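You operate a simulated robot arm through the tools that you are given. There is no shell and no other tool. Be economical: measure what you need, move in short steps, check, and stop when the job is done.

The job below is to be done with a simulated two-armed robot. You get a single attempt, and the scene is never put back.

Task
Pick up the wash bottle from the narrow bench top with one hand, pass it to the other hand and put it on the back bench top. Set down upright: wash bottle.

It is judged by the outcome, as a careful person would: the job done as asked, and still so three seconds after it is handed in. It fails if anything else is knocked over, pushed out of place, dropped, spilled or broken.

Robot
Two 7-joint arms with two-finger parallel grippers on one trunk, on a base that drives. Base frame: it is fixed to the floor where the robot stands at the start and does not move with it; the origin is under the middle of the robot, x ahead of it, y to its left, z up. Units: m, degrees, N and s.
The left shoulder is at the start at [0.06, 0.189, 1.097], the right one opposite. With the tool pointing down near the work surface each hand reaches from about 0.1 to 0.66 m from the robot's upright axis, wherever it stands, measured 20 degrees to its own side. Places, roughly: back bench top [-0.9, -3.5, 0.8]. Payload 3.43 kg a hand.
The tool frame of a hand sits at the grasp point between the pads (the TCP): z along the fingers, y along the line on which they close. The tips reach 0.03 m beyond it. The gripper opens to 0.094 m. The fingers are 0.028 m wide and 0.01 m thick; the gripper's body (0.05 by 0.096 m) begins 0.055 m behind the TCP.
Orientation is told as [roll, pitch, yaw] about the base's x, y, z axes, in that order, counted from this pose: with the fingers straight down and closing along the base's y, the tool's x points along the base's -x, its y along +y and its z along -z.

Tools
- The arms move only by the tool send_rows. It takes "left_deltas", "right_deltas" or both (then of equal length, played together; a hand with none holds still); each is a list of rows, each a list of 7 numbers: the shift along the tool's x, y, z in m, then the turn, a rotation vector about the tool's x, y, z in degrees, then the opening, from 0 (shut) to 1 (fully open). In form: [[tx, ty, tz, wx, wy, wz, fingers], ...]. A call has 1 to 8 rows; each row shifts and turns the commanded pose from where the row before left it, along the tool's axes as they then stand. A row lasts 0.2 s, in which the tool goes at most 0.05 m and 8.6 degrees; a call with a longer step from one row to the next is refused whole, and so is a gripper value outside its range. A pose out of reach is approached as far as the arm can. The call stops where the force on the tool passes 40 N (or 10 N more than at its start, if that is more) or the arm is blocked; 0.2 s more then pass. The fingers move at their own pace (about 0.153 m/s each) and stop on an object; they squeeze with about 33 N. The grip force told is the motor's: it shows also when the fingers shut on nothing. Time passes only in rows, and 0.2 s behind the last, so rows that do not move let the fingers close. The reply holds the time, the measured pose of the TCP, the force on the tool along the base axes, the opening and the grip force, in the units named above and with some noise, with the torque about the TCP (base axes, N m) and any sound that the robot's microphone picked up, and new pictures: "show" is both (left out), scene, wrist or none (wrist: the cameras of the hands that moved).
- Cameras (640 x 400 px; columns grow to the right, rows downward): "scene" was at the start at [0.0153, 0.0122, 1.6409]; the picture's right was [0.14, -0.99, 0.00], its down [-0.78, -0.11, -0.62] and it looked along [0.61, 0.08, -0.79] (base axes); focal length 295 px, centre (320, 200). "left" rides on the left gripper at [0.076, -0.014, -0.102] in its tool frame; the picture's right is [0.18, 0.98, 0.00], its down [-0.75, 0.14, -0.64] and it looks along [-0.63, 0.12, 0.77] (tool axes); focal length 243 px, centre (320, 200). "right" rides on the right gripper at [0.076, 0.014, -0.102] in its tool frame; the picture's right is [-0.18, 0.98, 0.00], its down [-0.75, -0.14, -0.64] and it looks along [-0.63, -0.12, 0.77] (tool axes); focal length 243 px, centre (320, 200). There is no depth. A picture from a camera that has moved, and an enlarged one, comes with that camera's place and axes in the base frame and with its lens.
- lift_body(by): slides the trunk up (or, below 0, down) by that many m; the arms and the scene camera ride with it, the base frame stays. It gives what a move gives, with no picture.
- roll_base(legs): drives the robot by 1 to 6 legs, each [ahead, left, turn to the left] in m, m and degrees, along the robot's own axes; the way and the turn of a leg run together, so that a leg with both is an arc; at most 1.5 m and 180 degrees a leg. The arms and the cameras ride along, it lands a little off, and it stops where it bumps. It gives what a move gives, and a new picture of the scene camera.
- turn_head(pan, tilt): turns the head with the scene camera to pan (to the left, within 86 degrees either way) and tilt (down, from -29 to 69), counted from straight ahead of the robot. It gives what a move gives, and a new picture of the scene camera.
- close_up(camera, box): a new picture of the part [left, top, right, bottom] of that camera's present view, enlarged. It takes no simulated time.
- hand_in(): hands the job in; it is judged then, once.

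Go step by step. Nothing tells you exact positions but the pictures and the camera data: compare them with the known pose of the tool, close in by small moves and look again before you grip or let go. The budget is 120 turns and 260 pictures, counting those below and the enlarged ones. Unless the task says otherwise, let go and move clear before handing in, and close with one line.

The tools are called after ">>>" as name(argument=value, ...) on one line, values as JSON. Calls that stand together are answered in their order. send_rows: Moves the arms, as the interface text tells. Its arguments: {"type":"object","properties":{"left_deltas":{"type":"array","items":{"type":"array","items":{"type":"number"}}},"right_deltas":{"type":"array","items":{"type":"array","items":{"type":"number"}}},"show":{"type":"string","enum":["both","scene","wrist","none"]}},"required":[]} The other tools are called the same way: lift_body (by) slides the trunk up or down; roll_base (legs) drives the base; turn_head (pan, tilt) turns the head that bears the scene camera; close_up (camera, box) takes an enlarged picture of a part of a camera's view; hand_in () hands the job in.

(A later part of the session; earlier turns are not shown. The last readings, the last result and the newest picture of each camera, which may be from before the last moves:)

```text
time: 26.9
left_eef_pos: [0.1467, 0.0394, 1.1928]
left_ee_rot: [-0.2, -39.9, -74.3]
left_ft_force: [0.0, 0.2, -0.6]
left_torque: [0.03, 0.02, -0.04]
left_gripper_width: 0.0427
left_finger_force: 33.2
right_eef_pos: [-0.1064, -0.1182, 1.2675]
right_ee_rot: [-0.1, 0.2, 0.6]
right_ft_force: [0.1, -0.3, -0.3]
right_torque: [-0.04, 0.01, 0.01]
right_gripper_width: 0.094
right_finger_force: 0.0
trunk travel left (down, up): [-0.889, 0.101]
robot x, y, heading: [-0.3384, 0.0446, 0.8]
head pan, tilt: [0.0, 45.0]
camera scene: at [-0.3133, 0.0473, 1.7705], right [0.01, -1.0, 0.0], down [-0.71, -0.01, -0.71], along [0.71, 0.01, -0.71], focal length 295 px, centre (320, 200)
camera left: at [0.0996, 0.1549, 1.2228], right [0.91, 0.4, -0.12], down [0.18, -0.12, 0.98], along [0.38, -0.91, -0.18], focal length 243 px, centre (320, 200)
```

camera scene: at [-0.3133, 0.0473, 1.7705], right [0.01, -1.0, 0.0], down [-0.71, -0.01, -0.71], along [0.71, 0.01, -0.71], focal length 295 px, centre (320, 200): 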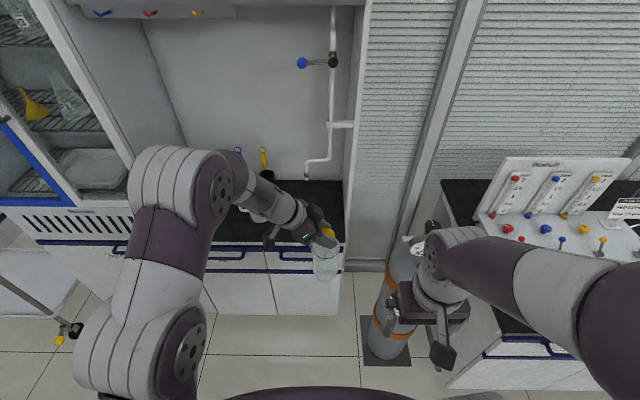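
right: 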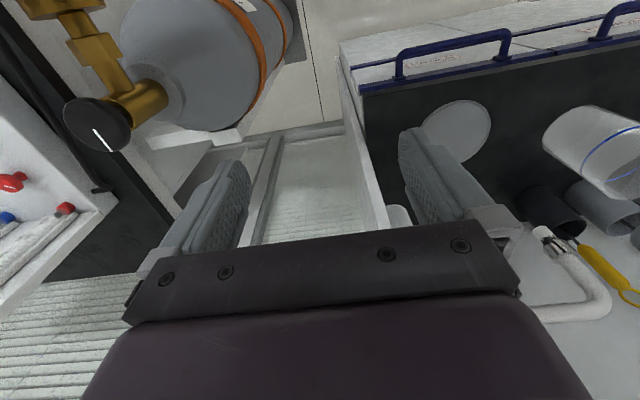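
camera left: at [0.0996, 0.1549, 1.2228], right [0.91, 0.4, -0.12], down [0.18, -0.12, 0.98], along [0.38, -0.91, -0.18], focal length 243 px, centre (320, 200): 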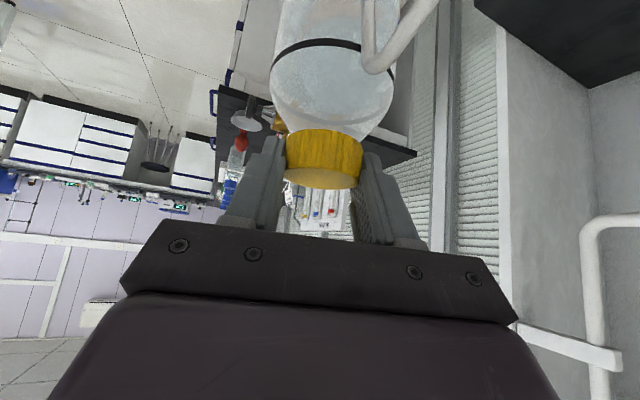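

The bottle is at about (0.147, 0.036), with its base near z 1.02. Now I'll bring the right hand out and turn it so its fingers point toward the bottle body from the right, tilted down.

>>> send_rows(right_deltas=[[-0.042, -0.017, 0.006, 0, 0, 0, 1], [-0.042, -0.017, 0.006, 0, 0, 0, 1], [-0.042, -0.017, 0.006, 0, 0, -8.4, 1], [0, 0, 0, 0, 0, -8.6, 1], [0, 0, 0, 0, 0, -8.6, 1], [0, 0, 0, 0, 0, -8.6, 1], [0, 0, 0, 0, 0, -8.6, 1], [0, 0, 0, 0, 0, -8.6, 1]], show="none")

>>> send_rows(right_deltas=[[0, 0, 0, 0, 0, -8.6, 1], [0, 0, 0, 0, -8.5, 0, 1], [0, 0, 0, 0, -8.5, 0, 1], [0, 0, 0, 0, -8.5, 0, 1], [0, 0, 0, 0, -8.5, 0, 1], [0, 0, 0, 0, -8.5, 0, 1], [0, 0, 0, 0, -8.5, 0, 1]], show="both")

```text
time: 28.7
left_eef_pos: [0.1475, 0.0401, 1.193]
left_ee_rot: [0.0, -40.0, -74.3]
left_ft_force: [0.0, 0.3, -4.4]
left_torque: [0.05, -0.01, -0.01]
left_gripper_width: 0.0422
left_finger_force: 32.8
right_eef_pos: [0.0203, -0.17, 1.2483]
right_ee_rot: [0.1, 0.2, 52.2]
right_ft_force: [0.4, -0.1, 0.1]
right_torque: [0.01, -0.02, 0.0]
right_gripper_width: 0.094
right_finger_force: 0.1
trunk travel left (down, up): [-0.889, 0.101]
robot x, y, heading: [-0.3368, 0.0428, 0.6]
head pan, tilt: [0.0, 45.0]
```

```text
time: 30.3
left_eef_pos: [0.1487, 0.038, 1.193]
left_ee_rot: [-0.2, -39.9, -74.2]
left_ft_force: [-0.2, -0.1, -3.6]
left_torque: [0.05, 0.03, 0.01]
left_gripper_width: 0.0423
left_finger_force: 33.2
right_eef_pos: [0.0225, -0.17, 1.248]
right_ee_rot: [0.4, -46.8, 60.4]
right_ft_force: [0.6, -0.2, 0.8]
right_torque: [0.02, 0.02, -0.01]
right_gripper_width: 0.0942
right_finger_force: 0.0
right hand out of reach, approached as far as the arm can: row 7
trunk travel left (down, up): [-0.889, 0.101]
robot x, y, heading: [-0.3396, 0.0444, 0.7]
head pan, tilt: [0.0, 45.0]
camera scene: at [-0.3104, 0.0441, 1.7704], right [0.01, -1.0, 0.0], down [-0.71, -0.01, -0.71], along [0.71, 0.01, -0.71], focal length 295 px, centre (320, 200)
camera right: at [-0.0524, -0.2734, 1.2613], right [-0.79, 0.59, 0.14], down [0.15, -0.03, 0.99], along [0.59, 0.81, -0.06], focal length 243 px, centre (320, 200)
```

scene: 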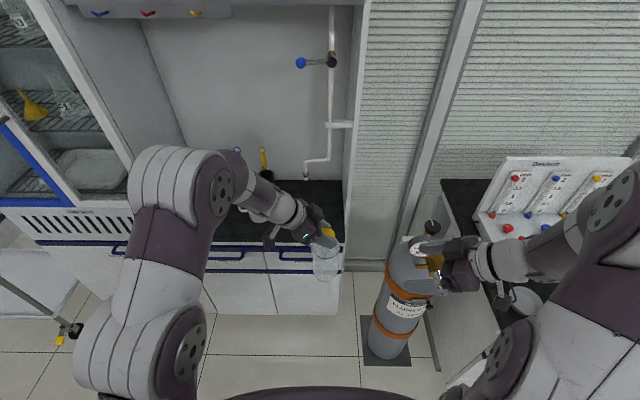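
right: 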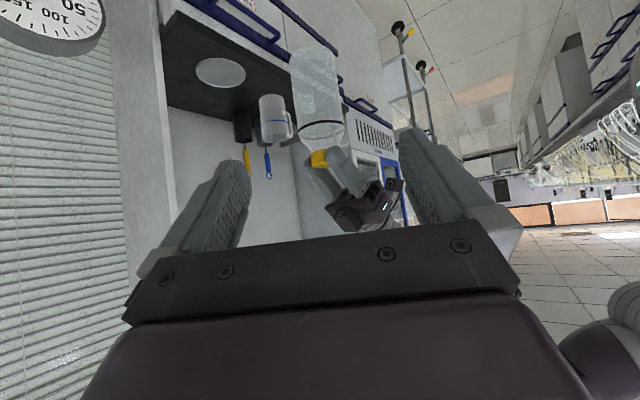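

The right hand now points at the bottle, at about a 43° down tilt. I'll enlarge both views to measure how the bottle hangs.

>>> close_up(camera="right", box=[260, 30, 380, 190])

>>> close_up(camera="scene", box=[270, 190, 390, 300])

```text
2.50 times, centred on (320, 110) of right
camera zoom: at [-0.0524, -0.2734, 1.2613], right [-0.79, 0.59, 0.14], down [0.15, -0.03, 0.99], along [0.59, 0.81, -0.06], focal length 606 px, centre (320, 425)
```

zoom: 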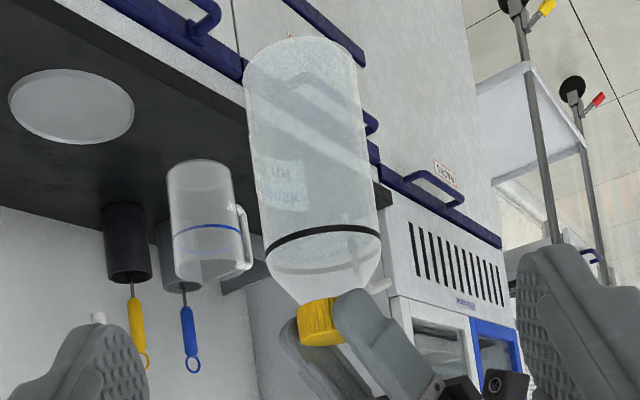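

```text
3.64 times, centred on (330, 245) of scene
camera zoom: at [-0.3104, 0.0441, 1.7704], right [0.01, -1.0, 0.0], down [-0.71, -0.01, -0.71], along [0.71, 0.01, -0.71], focal length 1072 px, centre (284, 36)
```

zoom: 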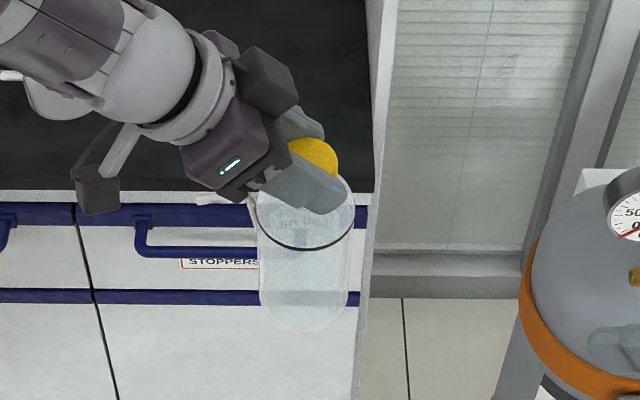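

The bottle hangs upright within a degree or two, its axis at about (0.150, 0.036) and its base near z 1.008. I'll move the right hand to a stand-off and flatten its tilt to about 30° so the palm clears the bottle.

>>> send_rows(right_deltas=[[-0.004, -0.002, 0.04, 0, 0, 0, 1], [-0.004, -0.002, 0.04, 0, 0, 0, 1], [-0.004, -0.002, 0.035, 0, 0, 0, 1], [0, 0, 0, 0, -6.5, 0, 1], [0, 0, 0, 0, -6.5, 0, 1], [0, 0, 0, 0, 0, 0, 1]], show="both")

```text
time: 31.7
left_eef_pos: [0.1465, 0.0412, 1.1942]
left_ee_rot: [0.1, -40.0, -74.4]
left_ft_force: [0.4, 0.9, -4.2]
left_torque: [0.03, 0.02, 0.0]
left_gripper_width: 0.0421
left_finger_force: 33.0
right_eef_pos: [0.0705, -0.0915, 1.1779]
right_ee_rot: [0.0, -56.0, 60.8]
right_ft_force: [0.1, 0.8, -0.2]
right_torque: [0.0, 0.02, -0.01]
right_gripper_width: 0.094
right_finger_force: 0.1
right hand out of reach, approached as far as the arm can: row 5
trunk travel left (down, up): [-0.889, 0.101]
robot x, y, heading: [-0.3364, 0.0451, 0.6]
head pan, tilt: [0.0, 45.0]
camera scene: at [-0.3141, 0.0475, 1.7705], right [0.01, -1.0, 0.0], down [-0.71, -0.01, -0.71], along [0.71, 0.01, -0.71], focal length 295 px, centre (320, 200)
camera right: at [-0.004, -0.1947, 1.1713], right [-0.81, 0.57, 0.15], down [0.07, -0.17, 0.98], along [0.59, 0.8, 0.1], focal length 243 px, centre (320, 200)
```

scene: 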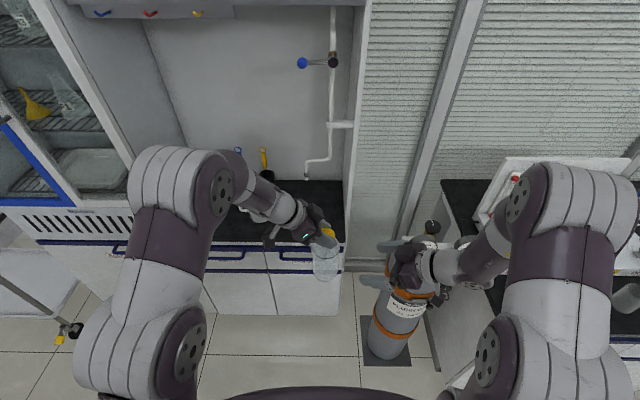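
right: 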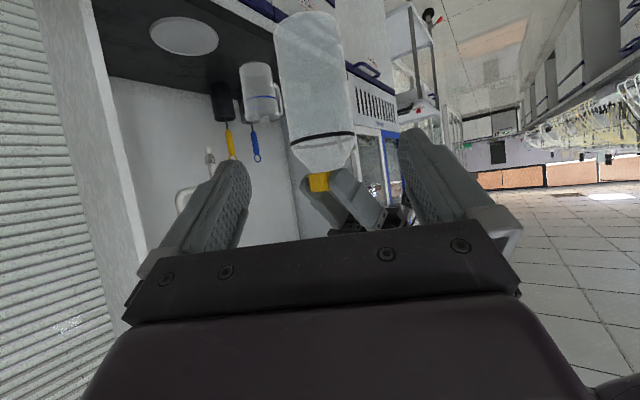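

The tilt is now 34°, which is enough, and the bottle axis re-measures to (0.149, 0.037). The remaining path is 0.17 m almost straight along the fingers, so I'll advance 0.11 m first.

>>> send_rows(right_deltas=[[0, -0.002, 0.035, 0, 0, 0, 1], [0, -0.002, 0.035, 0, 0, 0, 1], [0, -0.002, 0.035, 0, 0, 0, 1], [0, 0, 0, 0, 0, 0, 1]], show="both")

```text
time: 32.7
left_eef_pos: [0.1458, 0.0395, 1.1944]
left_ee_rot: [0.0, -40.0, -74.3]
left_ft_force: [-0.4, 0.5, -4.0]
left_torque: [0.0, 0.02, -0.01]
left_gripper_width: 0.0417
left_finger_force: 32.5
right_eef_pos: [0.1176, -0.0198, 1.1208]
right_ee_rot: [0.1, -56.1, 60.6]
right_ft_force: [-0.5, 0.4, -0.2]
right_torque: [-0.03, 0.01, 0.04]
right_gripper_width: 0.0937
right_finger_force: 0.0
trunk travel left (down, up): [-0.889, 0.101]
robot x, y, heading: [-0.3357, 0.0439, 0.6]
head pan, tilt: [0.0, 45.0]
camera scene: at [-0.3135, 0.046, 1.7705], right [0.01, -1.0, 0.0], down [-0.71, -0.01, -0.71], along [0.71, 0.01, -0.71], focal length 295 px, centre (320, 200)
camera right: at [0.0432, -0.1239, 1.1135], right [-0.81, 0.57, 0.15], down [0.07, -0.17, 0.98], along [0.59, 0.8, 0.1], focal length 243 px, centre (320, 200)
```

scene: 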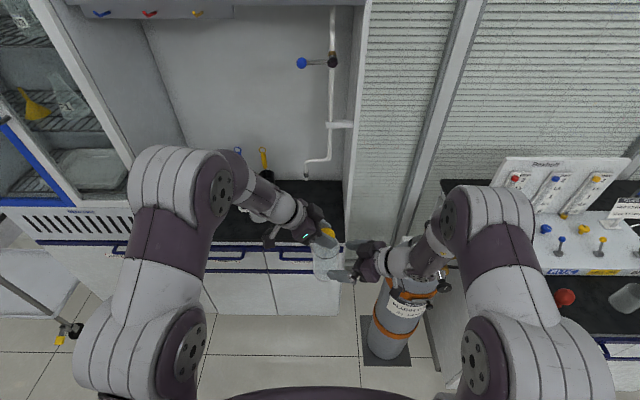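
right: 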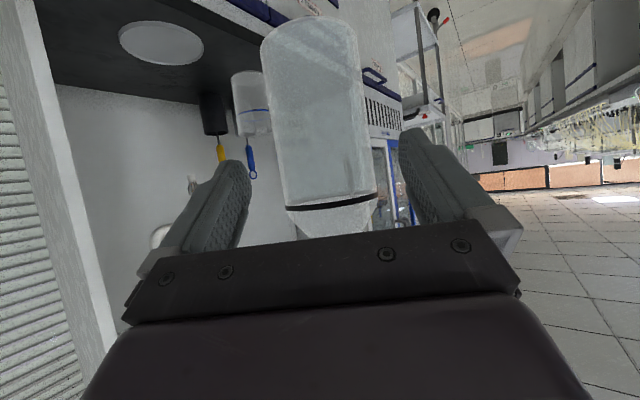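

It is nicely centred. I'll advance the final 6.8 cm in steps and look before closing.

>>> send_rows(right_deltas=[[0.001, 0, 0.02, 0, 0, 0, 1], [0.001, 0, 0.02, 0, 0, 0, 1], [0.001, 0.001, 0.018, 0, 0, 0, 1], [0, 0, 0.01, 0, 0, 0, 1], [0, 0, 0, 0, 0, 0, 1]], show="both")

>>> close_up(camera="scene", box=[270, 190, 430, 300])

```text
time: 33.9
left_eef_pos: [0.1466, 0.0393, 1.1939]
left_ee_rot: [0.0, -40.0, -74.3]
left_ft_force: [-0.5, -0.5, -5.2]
left_torque: [0.0, 0.03, -0.04]
left_gripper_width: 0.0416
left_finger_force: 32.3
right_eef_pos: [0.1431, 0.0288, 1.079]
right_ee_rot: [0.2, -56.1, 60.5]
right_ft_force: [0.0, 0.1, 0.4]
right_torque: [0.0, 0.01, -0.03]
right_gripper_width: 0.0939
right_finger_force: 0.1
trunk travel left (down, up): [-0.889, 0.101]
robot x, y, heading: [-0.3372, 0.0432, 0.6]
head pan, tilt: [0.0, 45.0]
camera scene: at [-0.3135, 0.0461, 1.7705], right [0.01, -1.0, 0.0], down [-0.71, -0.01, -0.71], along [0.71, 0.01, -0.71], focal length 295 px, centre (320, 200)
camera right: at [0.068, -0.0746, 1.0729], right [-0.81, 0.57, 0.15], down [0.07, -0.17, 0.98], along [0.59, 0.8, 0.1], focal length 243 px, centre (320, 200)
```

scene: 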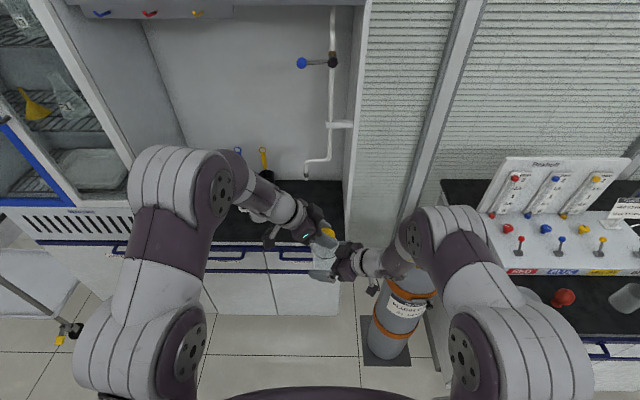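
right: 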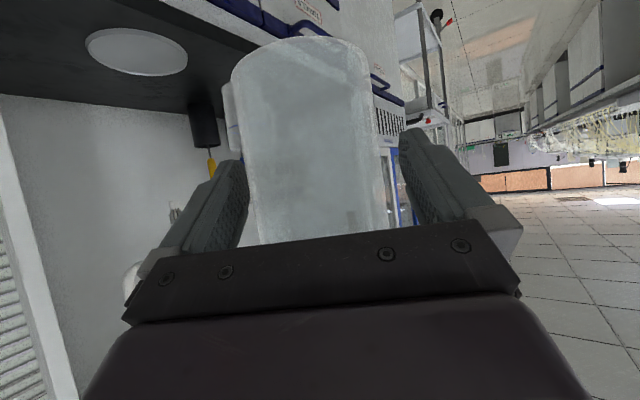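

```text
3.64 times, centred on (350, 245) of scene
camera zoom: at [-0.3135, 0.0461, 1.7705], right [0.01, -1.0, 0.0], down [-0.71, -0.01, -0.71], along [0.71, 0.01, -0.71], focal length 1072 px, centre (211, 36)
```

zoom: 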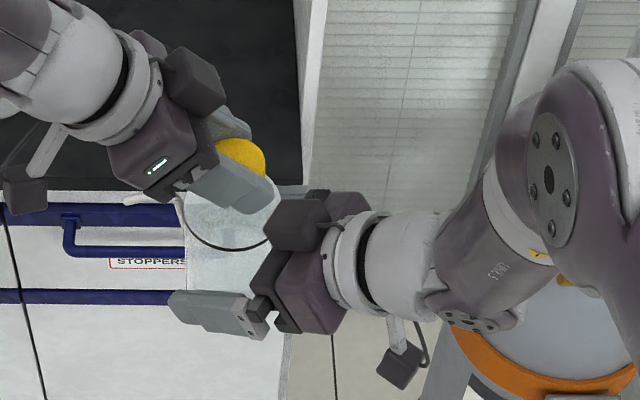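

The bottle body is straddled evenly and nothing is touching. I'll close the right hand.

>>> send_rows(right_deltas=[[0, 0, 0, 0, 0, 0, 0], [0, 0, 0, 0, 0, 0, 0], [0, 0, 0, 0, 0, 0, 0]], show="wrist")

```text
time: 34.7
left_eef_pos: [0.1466, 0.0407, 1.194]
left_ee_rot: [-0.2, -39.9, -74.2]
left_ft_force: [-21.2, 10.7, 7.2]
left_torque: [0.4, 1.15, -0.27]
left_gripper_width: 0.0417
left_finger_force: 33.0
right_eef_pos: [0.1434, 0.0292, 1.0788]
right_ee_rot: [0.0, -56.0, 60.4]
right_ft_force: [21.2, -10.5, -6.4]
right_torque: [0.73, 1.28, 0.05]
right_gripper_width: 0.0744
right_finger_force: 32.8
trunk travel left (down, up): [-0.889, 0.101]
robot x, y, heading: [-0.3394, 0.0454, 0.8]
head pan, tilt: [0.0, 45.0]
camera right: at [0.0683, -0.0749, 1.0732], right [-0.8, 0.57, 0.15], down [0.07, -0.17, 0.98], along [0.59, 0.8, 0.09], focal length 243 px, centre (320, 200)
```

right: 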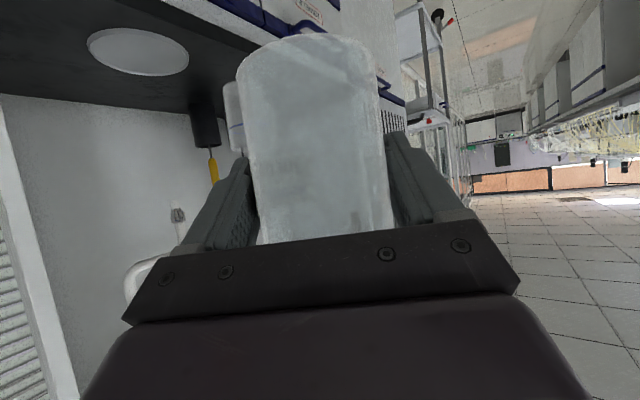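

The right hand is gripping at 74 mm, but there's about 23 N of sideways strain between the hands along its closing line. I'll let the right hand yield a few millimetres.

>>> send_rows(right_deltas=[[0, -0.002, 0, 0, 0, 0, 0], [0, 0, 0, 0, 0, 0, 0]], show="none")

```text
time: 35.3
left_eef_pos: [0.1464, 0.0395, 1.1932]
left_ee_rot: [-0.1, -40.0, -74.3]
left_ft_force: [-14.2, 2.8, 1.1]
left_torque: [0.06, 0.77, -0.18]
left_gripper_width: 0.0418
left_finger_force: 32.4
right_eef_pos: [0.145, 0.0295, 1.0797]
right_ee_rot: [0.1, -56.0, 60.7]
right_ft_force: [14.7, -2.0, -2.5]
right_torque: [0.16, 0.98, 0.04]
right_gripper_width: 0.0746
right_finger_force: 33.0
trunk travel left (down, up): [-0.889, 0.101]
robot x, y, heading: [-0.3386, 0.0401, 0.8]
head pan, tilt: [0.0, 45.0]
```

>>> send_rows(right_deltas=[[-0.001, -0.003, 0.001, 0, 0, 0, 0], [0, 0, 0, 0, 0, 0, 0]], show="none")

```text
time: 35.9
left_eef_pos: [0.148, 0.0402, 1.1943]
left_ee_rot: [0.2, -40.0, -74.4]
left_ft_force: [12.6, -1.6, -10.0]
left_torque: [-0.31, -0.3, 0.05]
left_gripper_width: 0.0414
left_finger_force: 32.9
right_eef_pos: [0.1464, 0.0292, 1.0803]
right_ee_rot: [0.2, -56.2, 60.7]
right_ft_force: [-13.2, 1.7, 5.9]
right_torque: [0.19, -1.18, 0.1]
right_gripper_width: 0.0745
right_finger_force: 32.5
trunk travel left (down, up): [-0.889, 0.101]
robot x, y, heading: [-0.3328, 0.0432, 0.8]
head pan, tilt: [0.0, 45.0]
```

It overshot slightly, so I'll come back 1.3 mm.

>>> send_rows(right_deltas=[[0.0007, 0.0013, -0.0007, 0, 0, 0, 0], [0, 0, 0, 0, 0, 0, 0]], show="none")

```text
time: 36.5
left_eef_pos: [0.1475, 0.0399, 1.1928]
left_ee_rot: [0.0, -40.0, -74.3]
left_ft_force: [12.8, -8.9, -6.6]
left_torque: [-0.27, -0.38, 0.02]
left_gripper_width: 0.0411
left_finger_force: 32.9
right_eef_pos: [0.1456, 0.0285, 1.0794]
right_ee_rot: [0.2, -56.0, 60.6]
right_ft_force: [-11.9, 8.0, 2.0]
right_torque: [-0.71, -1.03, 0.11]
right_gripper_width: 0.0745
right_finger_force: 33.1
trunk travel left (down, up): [-0.889, 0.101]
robot x, y, heading: [-0.3384, 0.0434, 0.5]
head pan, tilt: [0.0, 45.0]
```

>>> send_rows(right_deltas=[[0, 0.001, 0, 0, 0, 0, 0], [0, 0, 0, 0, 0, 0, 0]], show="none")

>>> send_rows(left_deltas=[[0, 0, 0, 0, 0, 0, 0.6], [0, 0, 0, 0, 0, 0, 1], [0, 0, 0, 0, 0, 0, 1]], show="both")

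```text
time: 37.1
left_eef_pos: [0.147, 0.04, 1.1942]
left_ee_rot: [0.1, -40.0, -74.3]
left_ft_force: [6.5, -6.4, -1.5]
left_torque: [-0.27, -0.3, 0.0]
left_gripper_width: 0.0412
left_finger_force: 33.4
right_eef_pos: [0.1463, 0.0285, 1.0792]
right_ee_rot: [0.2, -56.0, 60.4]
right_ft_force: [-7.5, 6.6, -0.2]
right_torque: [-0.46, -0.54, 0.1]
right_gripper_width: 0.0744
right_finger_force: 33.2
trunk travel left (down, up): [-0.889, 0.101]
robot x, y, heading: [-0.3351, 0.0471, 0.8]
head pan, tilt: [0.0, 45.0]
```

```text
time: 37.9
left_eef_pos: [0.1466, 0.0394, 1.1954]
left_ee_rot: [0.0, -40.0, -74.3]
left_ft_force: [-0.3, 0.1, 0.0]
left_torque: [0.01, -0.01, -0.02]
left_gripper_width: 0.094
left_finger_force: 0.1
right_eef_pos: [0.146, 0.0289, 1.0788]
right_ee_rot: [0.1, -56.0, 60.5]
right_ft_force: [0.0, -0.6, -1.3]
right_torque: [-0.05, 0.0, 0.0]
right_gripper_width: 0.0747
right_finger_force: 32.9
trunk travel left (down, up): [-0.889, 0.101]
robot x, y, heading: [-0.3358, 0.0477, 0.7]
head pan, tilt: [0.0, 45.0]
camera scene: at [-0.3134, 0.0463, 1.7705], right [0.01, -1.0, 0.0], down [-0.71, -0.01, -0.71], along [0.71, 0.01, -0.71], focal length 295 px, centre (320, 200)
camera left: at [0.0997, 0.1544, 1.223], right [0.91, 0.4, -0.12], down [0.18, -0.12, 0.98], along [0.38, -0.91, -0.18], focal length 243 px, centre (320, 200)
```

scene: 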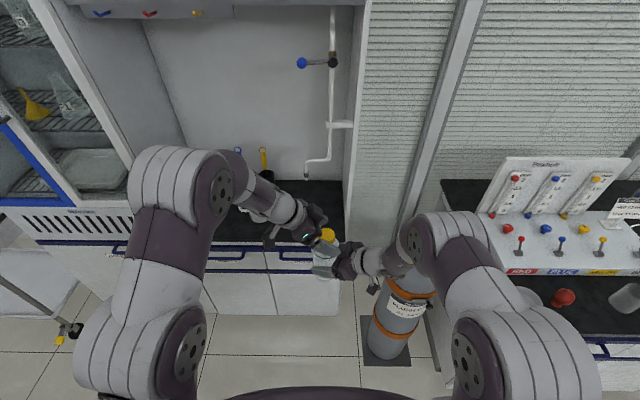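
left: 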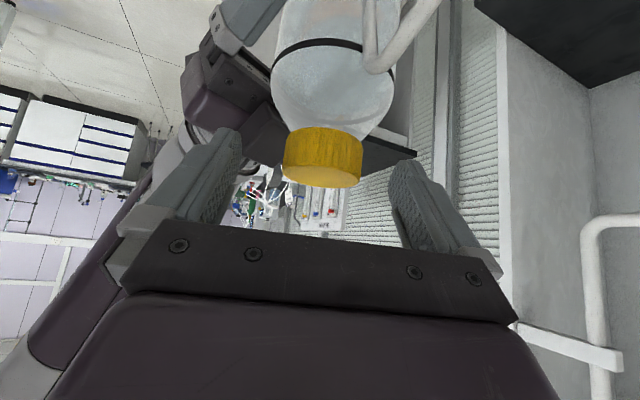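

The right hand now holds the bottle alone and the left is open. I'll withdraw the left hand along its fingers.

>>> send_rows(left_deltas=[[0, 0, -0.03, 0, 0, 0, 1], [0, 0, -0.04, 0, 0, 0, 1], [0, 0, -0.04, 0, 0, 0, 1], [0, 0, -0.04, 0, 0, 0, 1], [0, 0, 0, 0, 0, 0, 1]], show="both")

```text
time: 39.1
left_eef_pos: [0.1221, 0.1311, 1.3071]
left_ee_rot: [-0.2, -40.0, -74.4]
left_ft_force: [0.3, -0.5, 0.5]
left_torque: [-0.03, -0.02, -0.02]
left_gripper_width: 0.0939
left_finger_force: 0.0
right_eef_pos: [0.146, 0.0276, 1.08]
right_ee_rot: [0.2, -56.0, 60.5]
right_ft_force: [-0.1, 1.1, -0.6]
right_torque: [0.0, 0.0, 0.01]
right_gripper_width: 0.0745
right_finger_force: 32.9
trunk travel left (down, up): [-0.889, 0.101]
robot x, y, heading: [-0.3389, 0.0463, 0.9]
head pan, tilt: [0.0, 45.0]
camera scene: at [-0.3126, 0.046, 1.7705], right [0.01, -1.0, 0.0], down [-0.71, -0.01, -0.71], along [0.71, 0.01, -0.71], focal length 295 px, centre (320, 200)
camera left: at [0.0728, 0.2448, 1.3362], right [0.91, 0.4, -0.12], down [0.18, -0.12, 0.98], along [0.38, -0.91, -0.18], focal length 243 px, centre (320, 200)
```

scene: 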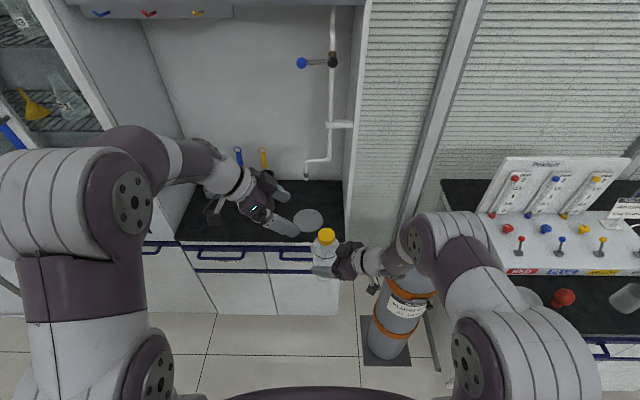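
left: 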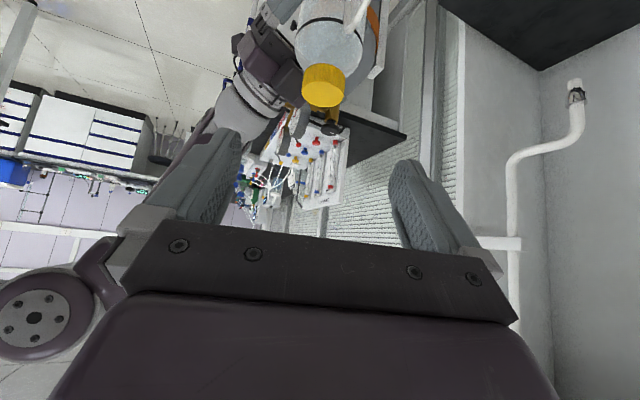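

The handover is done. Before driving, I'll look at the route on both sides.

>>> turn_head(pan=-86, tilt=30)

>>> turn_head(pan=86, tilt=35)

```text
time: 40.7
left_eef_pos: [0.12, 0.1298, 1.3069]
left_ee_rot: [-0.1, -40.0, -74.3]
left_ft_force: [0.2, -0.9, 0.9]
left_torque: [0.02, 0.01, 0.04]
left_gripper_width: 0.0938
left_finger_force: 0.1
right_eef_pos: [0.1461, 0.0279, 1.0799]
right_ee_rot: [0.1, -55.9, 60.6]
right_ft_force: [0.4, 0.0, 0.0]
right_torque: [-0.03, 0.01, -0.01]
right_gripper_width: 0.0745
right_finger_force: 33.3
trunk travel left (down, up): [-0.889, 0.101]
robot x, y, heading: [-0.3354, 0.0475, 0.5]
head pan, tilt: [-85.9, 30.0]
camera scene: at [-0.3872, -0.0447, 1.7932], right [-1.0, -0.08, 0.0], down [-0.04, 0.5, -0.87], along [0.07, -0.86, -0.5], focal length 295 px, centre (320, 200)
```

scene: 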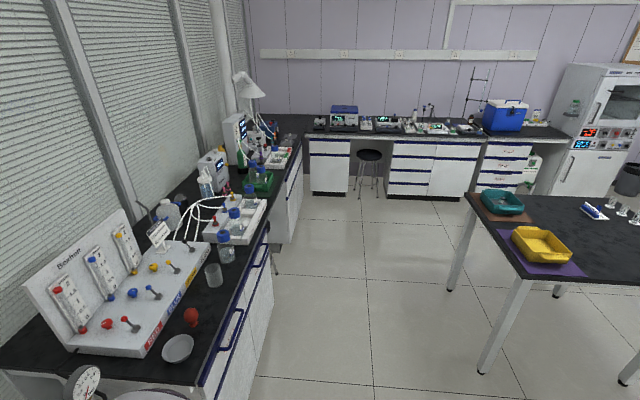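

```text
time: 43.3
left_eef_pos: [0.1198, 0.1306, 1.3074]
left_ee_rot: [0.1, -39.9, -74.3]
left_ft_force: [0.8, -0.2, 0.7]
left_torque: [0.0, 0.02, 0.0]
left_gripper_width: 0.0941
left_finger_force: 0.0
right_eef_pos: [0.1457, 0.0275, 1.08]
right_ee_rot: [0.1, -56.0, 60.6]
right_ft_force: [-0.8, -0.3, -0.1]
right_torque: [-0.04, 0.04, -0.01]
right_gripper_width: 0.0746
right_finger_force: 33.0
trunk travel left (down, up): [-0.889, 0.101]
robot x, y, heading: [-0.3363, 0.045, 0.8]
head pan, tilt: [85.9, 35.0]
camera scene: at [-0.3896, 0.1332, 1.7854], right [1.0, -0.06, 0.0], down [-0.03, -0.57, -0.82], along [0.05, 0.82, -0.57], focal length 295 px, centre (320, 200)
```

scene: 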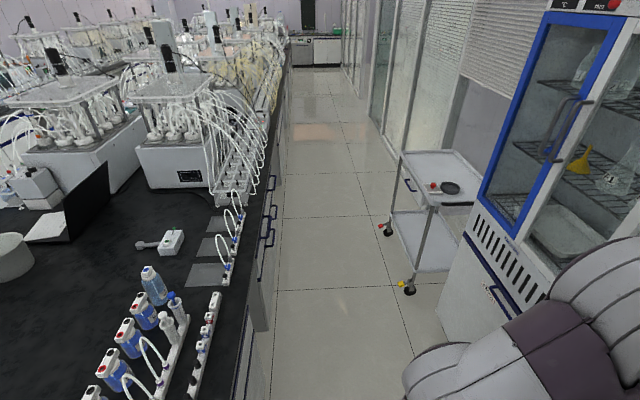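

The route is the aisle at x of about -0.6, between the side bench (edge x 0.02) and the table (x -1.24). The island edge is at about x -0.62 on my left rear. The sweep radius of about 0.55 clears the gas cylinder, so I'll turn right in steps.

>>> turn_head(pan=-40, tilt=40)

>>> roll_base(legs=[[0, 0, -40]])

```text
time: 45.4
left_eef_pos: [0.1192, 0.1308, 1.3069]
left_ee_rot: [0.1, -39.9, -74.3]
left_ft_force: [-0.4, 0.2, 0.9]
left_torque: [0.0, 0.0, 0.06]
left_gripper_width: 0.094
left_finger_force: 0.0
right_eef_pos: [0.1464, 0.0286, 1.0788]
right_ee_rot: [0.1, -56.0, 60.5]
right_ft_force: [-0.3, -0.3, -0.2]
right_torque: [-0.02, 0.01, -0.01]
right_gripper_width: 0.0744
right_finger_force: 33.2
trunk travel left (down, up): [-0.889, 0.101]
robot x, y, heading: [-0.3389, 0.0435, 0.9]
head pan, tilt: [-40.0, 40.0]
camera scene: at [-0.3289, -0.0085, 1.7778], right [-0.63, -0.77, 0.0], down [-0.5, 0.41, -0.77], along [0.59, -0.48, -0.64], focal length 295 px, centre (320, 200)
```

scene: 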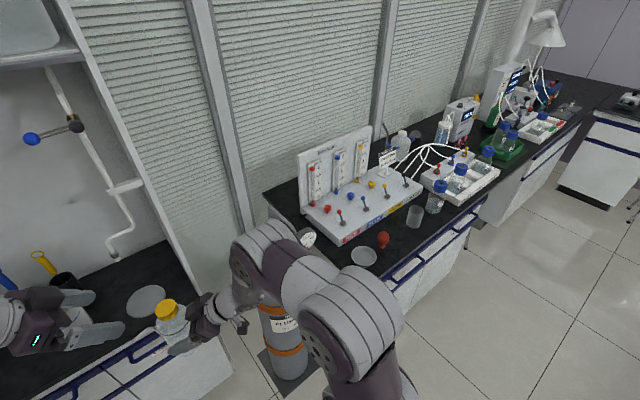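

```text
time: 47.6
left_eef_pos: [0.072, -0.1752, 1.3068]
left_ee_rot: [0.0, -39.9, -113.2]
left_ft_force: [0.1, 0.1, -0.3]
left_torque: [-0.01, -0.03, 0.01]
left_gripper_width: 0.0941
left_finger_force: 0.1
right_eef_pos: [0.0285, -0.27, 1.0793]
right_ee_rot: [0.1, -56.0, 21.6]
right_ft_force: [1.1, 0.7, -0.4]
right_torque: [0.0, 0.02, -0.01]
right_gripper_width: 0.0743
right_finger_force: 33.3
trunk travel left (down, up): [-0.889, 0.101]
robot x, y, heading: [-0.3343, 0.0448, -38.4]
head pan, tilt: [-40.0, 40.0]
camera scene: at [-0.3645, -0.0002, 1.7778], right [-0.98, -0.2, 0.0], down [-0.13, 0.63, -0.77], along [0.16, -0.75, -0.64], focal length 295 px, centre (320, 200)
```

scene: 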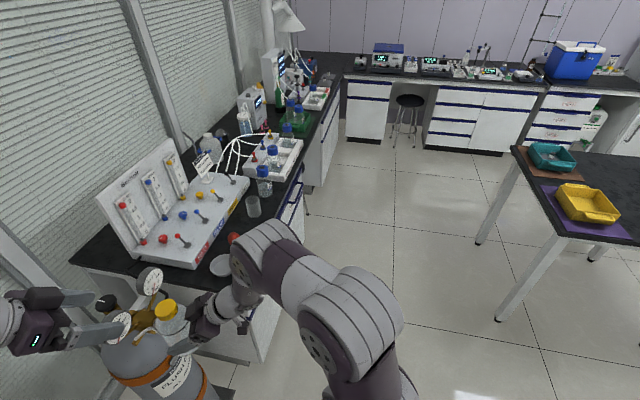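

The bottle passed the gas cylinder regulator with roughly 0.2 m to spare. I'll finish the turn to face the back bench.

>>> roll_base(legs=[[0, 0, -51]])

>>> turn_head(pan=0, tilt=30)

```text
time: 50.3
left_eef_pos: [-0.2474, -0.4104, 1.3071]
left_ee_rot: [0.0, -39.9, -163.9]
left_ft_force: [-0.2, -0.4, -0.9]
left_torque: [0.01, 0.01, -0.03]
left_gripper_width: 0.0937
left_finger_force: 0.1
right_eef_pos: [-0.3489, -0.4384, 1.0794]
right_ee_rot: [0.1, -56.1, -29.1]
right_ft_force: [0.2, -0.4, -0.5]
right_torque: [0.01, 0.06, 0.03]
right_gripper_width: 0.0745
right_finger_force: 33.5
trunk travel left (down, up): [-0.889, 0.101]
robot x, y, heading: [-0.3372, 0.0431, -88.8]
head pan, tilt: [-40.0, 40.0]
camera scene: at [-0.3898, 0.0391, 1.7778], right [-0.78, 0.63, 0.0], down [0.4, 0.5, -0.77], along [-0.48, -0.6, -0.64], focal length 295 px, centre (320, 200)
```

scene: 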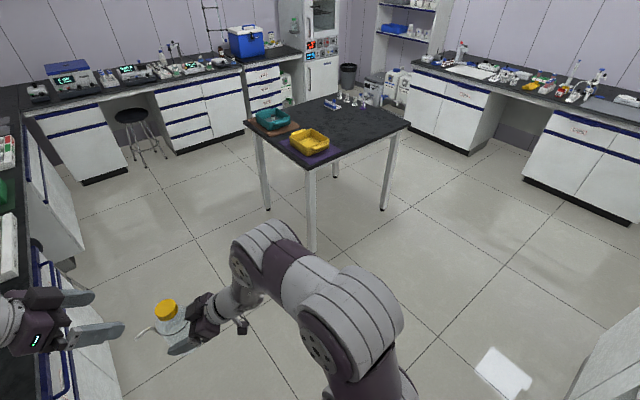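

```text
time: 51.3
left_eef_pos: [-0.249, -0.4112, 1.3072]
left_ee_rot: [0.1, -40.1, -163.9]
left_ft_force: [-0.1, -0.5, 0.6]
left_torque: [0.01, 0.0, 0.01]
left_gripper_width: 0.094
left_finger_force: 0.1
right_eef_pos: [-0.3503, -0.4372, 1.0804]
right_ee_rot: [0.2, -55.9, -29.1]
right_ft_force: [0.6, -0.4, -0.6]
right_torque: [0.0, -0.01, 0.01]
right_gripper_width: 0.0744
right_finger_force: 33.0
trunk travel left (down, up): [-0.889, 0.101]
robot x, y, heading: [-0.3318, 0.0449, -89.1]
head pan, tilt: [0.0, 30.0]
camera scene: at [-0.335, 0.0149, 1.7931], right [-1.0, -0.02, 0.0], down [-0.01, 0.5, -0.87], along [0.02, -0.87, -0.5], focal length 295 px, centre (320, 200)
```

scene: 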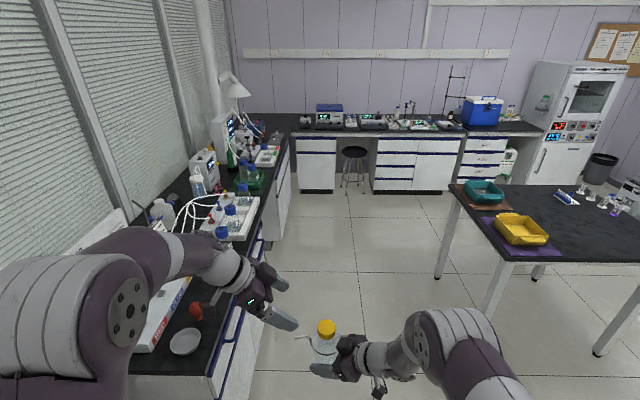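

I'm facing the back bench with a clear aisle ahead. I'll enlarge the bench top to find a free spot.

>>> close_up(camera="scene", box=[280, 80, 560, 200])

```text
2.29 times, centred on (420, 140) of scene
camera zoom: at [-0.335, 0.0149, 1.7931], right [-1.0, -0.02, 0.0], down [-0.01, 0.5, -0.87], along [0.02, -0.87, -0.5], focal length 674 px, centre (91, 337)
```

zoom: 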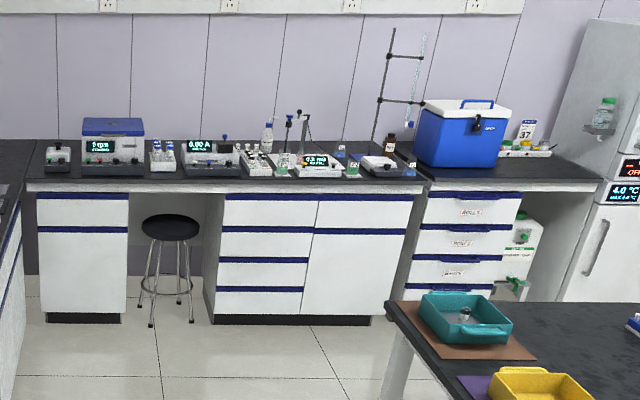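

There's a free strip about 0.15 m deep along the front of the back bench, in front of the instruments around x -1.0. I'll shift right to the middle of the aisle and drive down it.

>>> roll_base(legs=[[0.3, -0.3, 0], [1.3, 0, 0], [0.5, 0, 0]])

```text
time: 62.5
left_eef_pos: [-0.4959, -2.4781, 1.3068]
left_ee_rot: [0.0, -40.0, -163.2]
left_ft_force: [0.6, 0.1, -0.4]
left_torque: [0.03, -0.02, -0.04]
left_gripper_width: 0.0941
left_finger_force: 0.0
right_eef_pos: [-0.5958, -2.5055, 1.0798]
right_ee_rot: [0.0, -56.2, -28.4]
right_ft_force: [0.0, -0.1, -4.0]
right_torque: [0.02, 0.05, 0.0]
right_gripper_width: 0.0741
right_finger_force: 33.1
trunk travel left (down, up): [-0.889, 0.101]
robot x, y, heading: [-0.5852, -2.0267, -88.1]
head pan, tilt: [0.0, 30.0]
camera scene: at [-0.5873, -2.0529, 1.7932], right [-1.0, -0.03, 0.0], down [-0.02, 0.5, -0.87], along [0.03, -0.87, -0.5], focal length 295 px, centre (320, 200)
```

scene: 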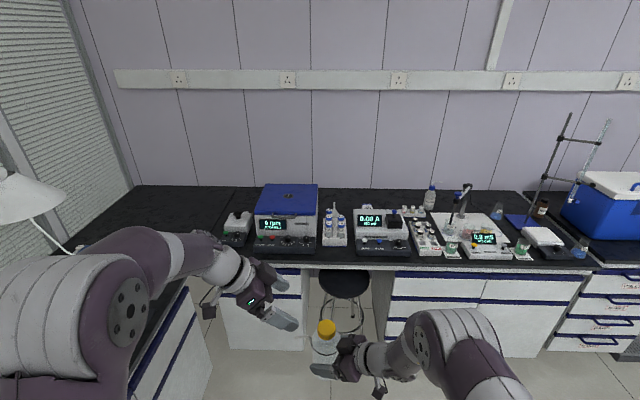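

There's a gap about 0.19 m wide and 0.18 m deep at the bench front, before the small tray between the two instruments, around (-0.635, -3.20). To set down cleanly I want the right fingers pointing straight at the bench. I'll draw the left hand away and yaw the right hand about the vertical, keeping the bottle upright.

>>> send_rows(left_deltas=[[0, 0, -0.03, 0, 0, 0, 1], [0, 0, -0.03, 0, 0, 0, 1], [0, 0, -0.03, 0, 0, 0, 1], [0, 0, 0, 0, 0, 0, 1]], show="none")

>>> send_rows(right_deltas=[[0, 0, 0, 6.63, 0, 4.47, 0], [0, 0, 0, 6.63, 0, 4.47, 0], [0, 0, 0, 6.63, 0, 4.47, 0], [0, 0, 0, 6.63, 0, 4.47, 0], [0, 0, 0, 0, 0, 0, 0]], show="both")

```text
time: 63.5
left_eef_pos: [-0.4816, -2.4589, 1.3129]
left_ee_rot: [0.0, -40.0, -163.2]
left_ft_force: [0.4, 0.7, 0.5]
left_torque: [-0.03, 0.01, 0.0]
left_gripper_width: 0.094
left_finger_force: 0.0
left hand out of reach, approached as far as the arm can: row 1, 2, 3
right_eef_pos: [-0.5963, -2.5069, 1.0795]
right_ee_rot: [0.2, -56.1, -28.4]
right_ft_force: [0.5, -0.4, -4.4]
right_torque: [0.0, 0.0, 0.0]
right_gripper_width: 0.0744
right_finger_force: 33.3
trunk travel left (down, up): [-0.889, 0.101]
robot x, y, heading: [-0.5895, -2.0262, -88.4]
head pan, tilt: [0.0, 30.0]
```

```text
time: 64.7
left_eef_pos: [-0.4828, -2.4602, 1.3137]
left_ee_rot: [0.0, -40.0, -163.2]
left_ft_force: [-0.3, -0.3, -0.2]
left_torque: [0.0, 0.02, 0.01]
left_gripper_width: 0.094
left_finger_force: 0.1
right_eef_pos: [-0.5965, -2.5082, 1.0781]
right_ee_rot: [0.4, -55.9, -60.4]
right_ft_force: [0.4, 0.0, -4.4]
right_torque: [0.02, 0.01, 0.0]
right_gripper_width: 0.0745
right_finger_force: 33.0
trunk travel left (down, up): [-0.889, 0.101]
robot x, y, heading: [-0.5917, -2.0282, -88.2]
head pan, tilt: [0.0, 30.0]
camera scene: at [-0.5874, -2.0546, 1.7931], right [-1.0, -0.03, 0.0], down [-0.02, 0.5, -0.87], along [0.03, -0.87, -0.5], focal length 295 px, centre (320, 200)
camera right: at [-0.648, -2.3898, 1.073], right [0.9, 0.4, 0.16], down [-0.18, 0.02, 0.98], along [0.39, -0.92, 0.09], focal length 243 px, centre (320, 200)
```

scene: 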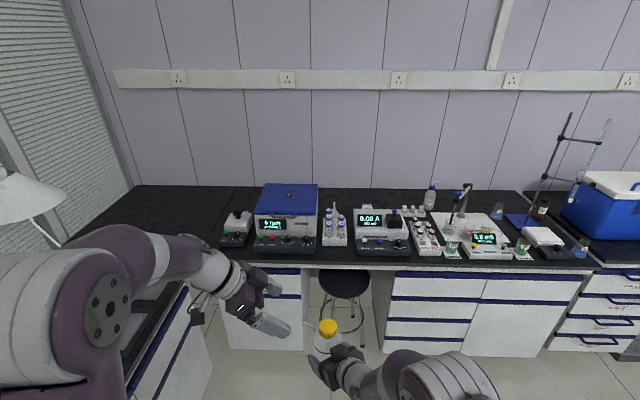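
right: 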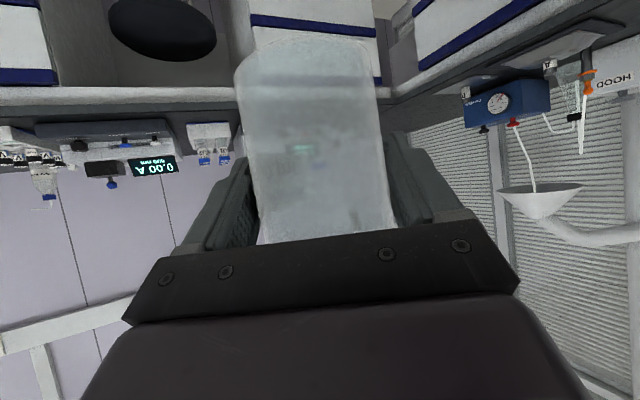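

That went smoothly. I'll do the remaining yaw.

>>> send_rows(right_deltas=[[0, 0, 0, 6.63, 0, 4.47, 0], [0, 0, 0, 6.63, 0, 4.47, 0], [0, 0, 0, 6.63, 0, 4.47, 0], [0, 0, 0, 0, 0, 0, 0]], show="both")

>>> close_up(camera="scene", box=[220, 170, 460, 320])

```text
time: 65.7
left_eef_pos: [-0.4809, -2.4597, 1.3126]
left_ee_rot: [-0.1, -40.0, -163.2]
left_ft_force: [0.3, 0.4, -0.3]
left_torque: [-0.03, 0.0, 0.03]
left_gripper_width: 0.0939
left_finger_force: 0.0
right_eef_pos: [-0.7716, -2.5338, 1.0847]
right_ee_rot: [0.9, -55.9, -83.6]
right_ft_force: [0.3, 0.2, -5.4]
right_torque: [0.08, 0.02, -0.04]
right_gripper_width: 0.074
right_finger_force: 33.7
right hand out of reach, approached as far as the arm can: row 1, 2, 3
trunk travel left (down, up): [-0.889, 0.101]
robot x, y, heading: [-0.59, -2.0236, -88.0]
head pan, tilt: [0.0, 30.0]
camera scene: at [-0.5867, -2.0543, 1.7931], right [-1.0, -0.03, 0.0], down [-0.02, 0.5, -0.87], along [0.03, -0.87, -0.5], focal length 295 px, centre (320, 200)
camera right: at [-0.773, -2.405, 1.0783], right [0.99, 0.02, 0.16], down [-0.16, 0.09, 0.98], along [0.01, -1.0, 0.09], focal length 243 px, centre (320, 200)
```

scene: 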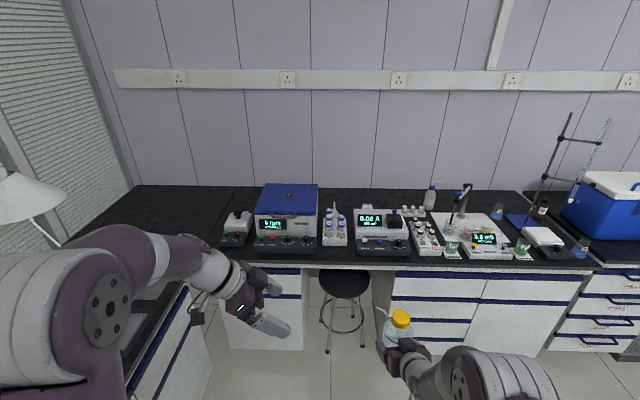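
right: 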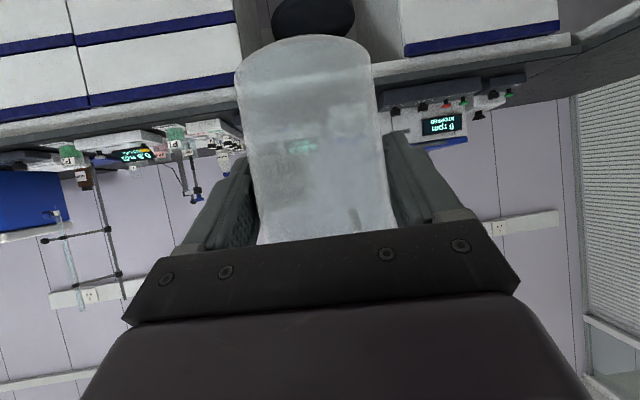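

```text
2.67 times, centred on (340, 245) of scene
camera zoom: at [-0.5867, -2.0543, 1.7931], right [-1.0, -0.03, 0.0], down [-0.02, 0.5, -0.87], along [0.03, -0.87, -0.5], focal length 786 px, centre (267, 80)
```

zoom: 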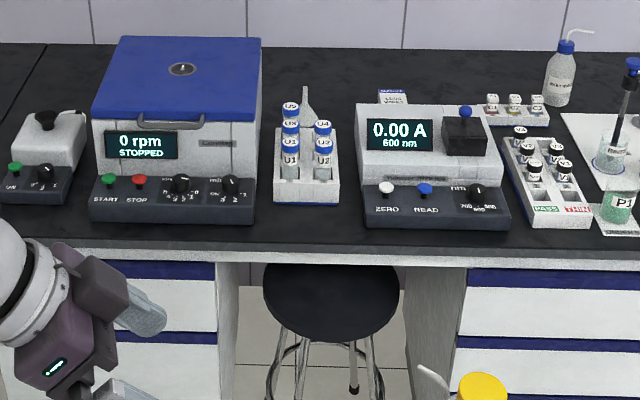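

The hand re-seated at (-0.772, -2.534), now pointing nearly straight at the bench with the bottle upright. The target spot is near (-0.627, -3.22). The lamp is at about (0.52, -2.96), well clear of my left elbow. I'll drive partway, forward and left.

>>> roll_base(legs=[[0.4, 0.13, -2]])

>>> turn_head(pan=0, tilt=42)

```text
time: 68.2
left_eef_pos: [-0.3648, -2.8617, 1.3139]
left_ee_rot: [0.1, -40.0, -165.6]
left_ft_force: [-0.2, -0.4, -0.4]
left_torque: [0.0, -0.01, -0.02]
left_gripper_width: 0.0941
left_finger_force: 0.0
right_eef_pos: [-0.6566, -2.9235, 1.0835]
right_ee_rot: [1.0, -55.9, -85.9]
right_ft_force: [0.0, 0.7, -4.2]
right_torque: [0.05, 0.0, 0.0]
right_gripper_width: 0.074
right_finger_force: 33.0
trunk travel left (down, up): [-0.889, 0.101]
robot x, y, heading: [-0.4527, -2.4268, -90.9]
head pan, tilt: [0.0, 30.0]
camera scene: at [-0.4533, -2.4518, 1.7932], right [-1.0, 0.01, 0.0], down [0.01, 0.5, -0.87], along [-0.01, -0.87, -0.5], focal length 295 px, centre (320, 200)
```

scene: 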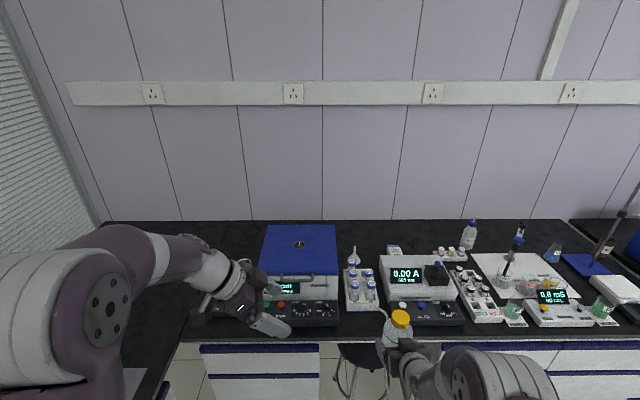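

```text
time: 69.0
left_eef_pos: [-0.3647, -2.8641, 1.3119]
left_ee_rot: [0.0, -40.1, -165.5]
left_ft_force: [1.0, -0.4, -0.4]
left_torque: [0.0, 0.01, 0.01]
left_gripper_width: 0.094
left_finger_force: 0.0
right_eef_pos: [-0.6556, -2.9257, 1.0833]
right_ee_rot: [0.9, -55.8, -85.9]
right_ft_force: [0.0, -0.9, -3.3]
right_torque: [0.04, -0.02, 0.03]
right_gripper_width: 0.0743
right_finger_force: 33.2
trunk travel left (down, up): [-0.889, 0.101]
robot x, y, heading: [-0.4535, -2.4277, -90.6]
head pan, tilt: [0.0, 42.0]
camera scene: at [-0.4526, -2.4473, 1.7749], right [-1.0, 0.01, 0.0], down [0.01, 0.67, -0.74], along [-0.01, -0.74, -0.67], focal length 295 px, centre (320, 200)
```

scene: 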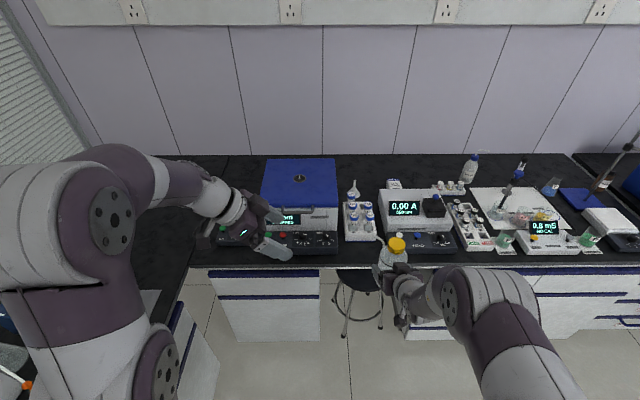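

I'll enlarge the target spot for an exact measurement.

>>> close_up(camera="scene", box=[260, 170, 460, 300])

>>> close_up(camera="right", box=[0, 0, 640, 400])

```text
3.08 times, centred on (360, 235) of scene
camera zoom: at [-0.4526, -2.4473, 1.7749], right [-1.0, 0.01, 0.0], down [0.01, 0.67, -0.74], along [-0.01, -0.74, -0.67], focal length 907 px, centre (197, 92)
```

zoom: 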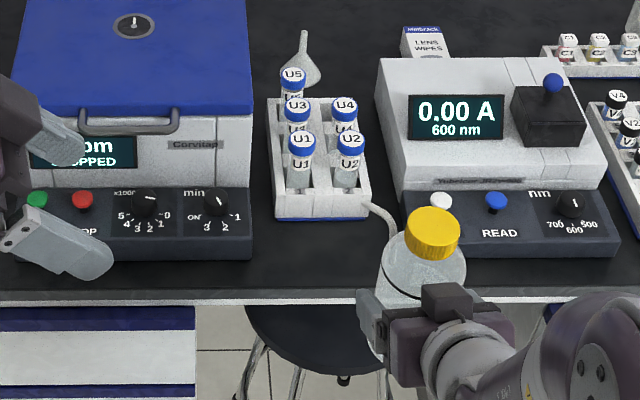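

```text
1.00 times, centred on (320, 200) of right (not enlarged: the box is as wide or as high as the picture)
camera zoom: at [-0.6526, -2.7965, 1.0779], right [0.99, -0.02, 0.16], down [-0.16, 0.09, 0.98], along [-0.04, -1.0, 0.09], focal length 243 px, centre (320, 200)
```

zoom: 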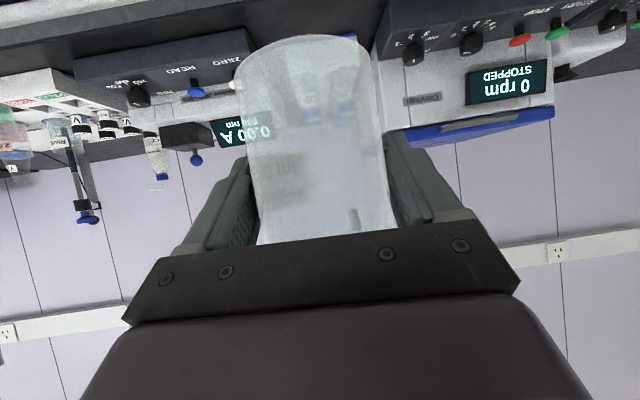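

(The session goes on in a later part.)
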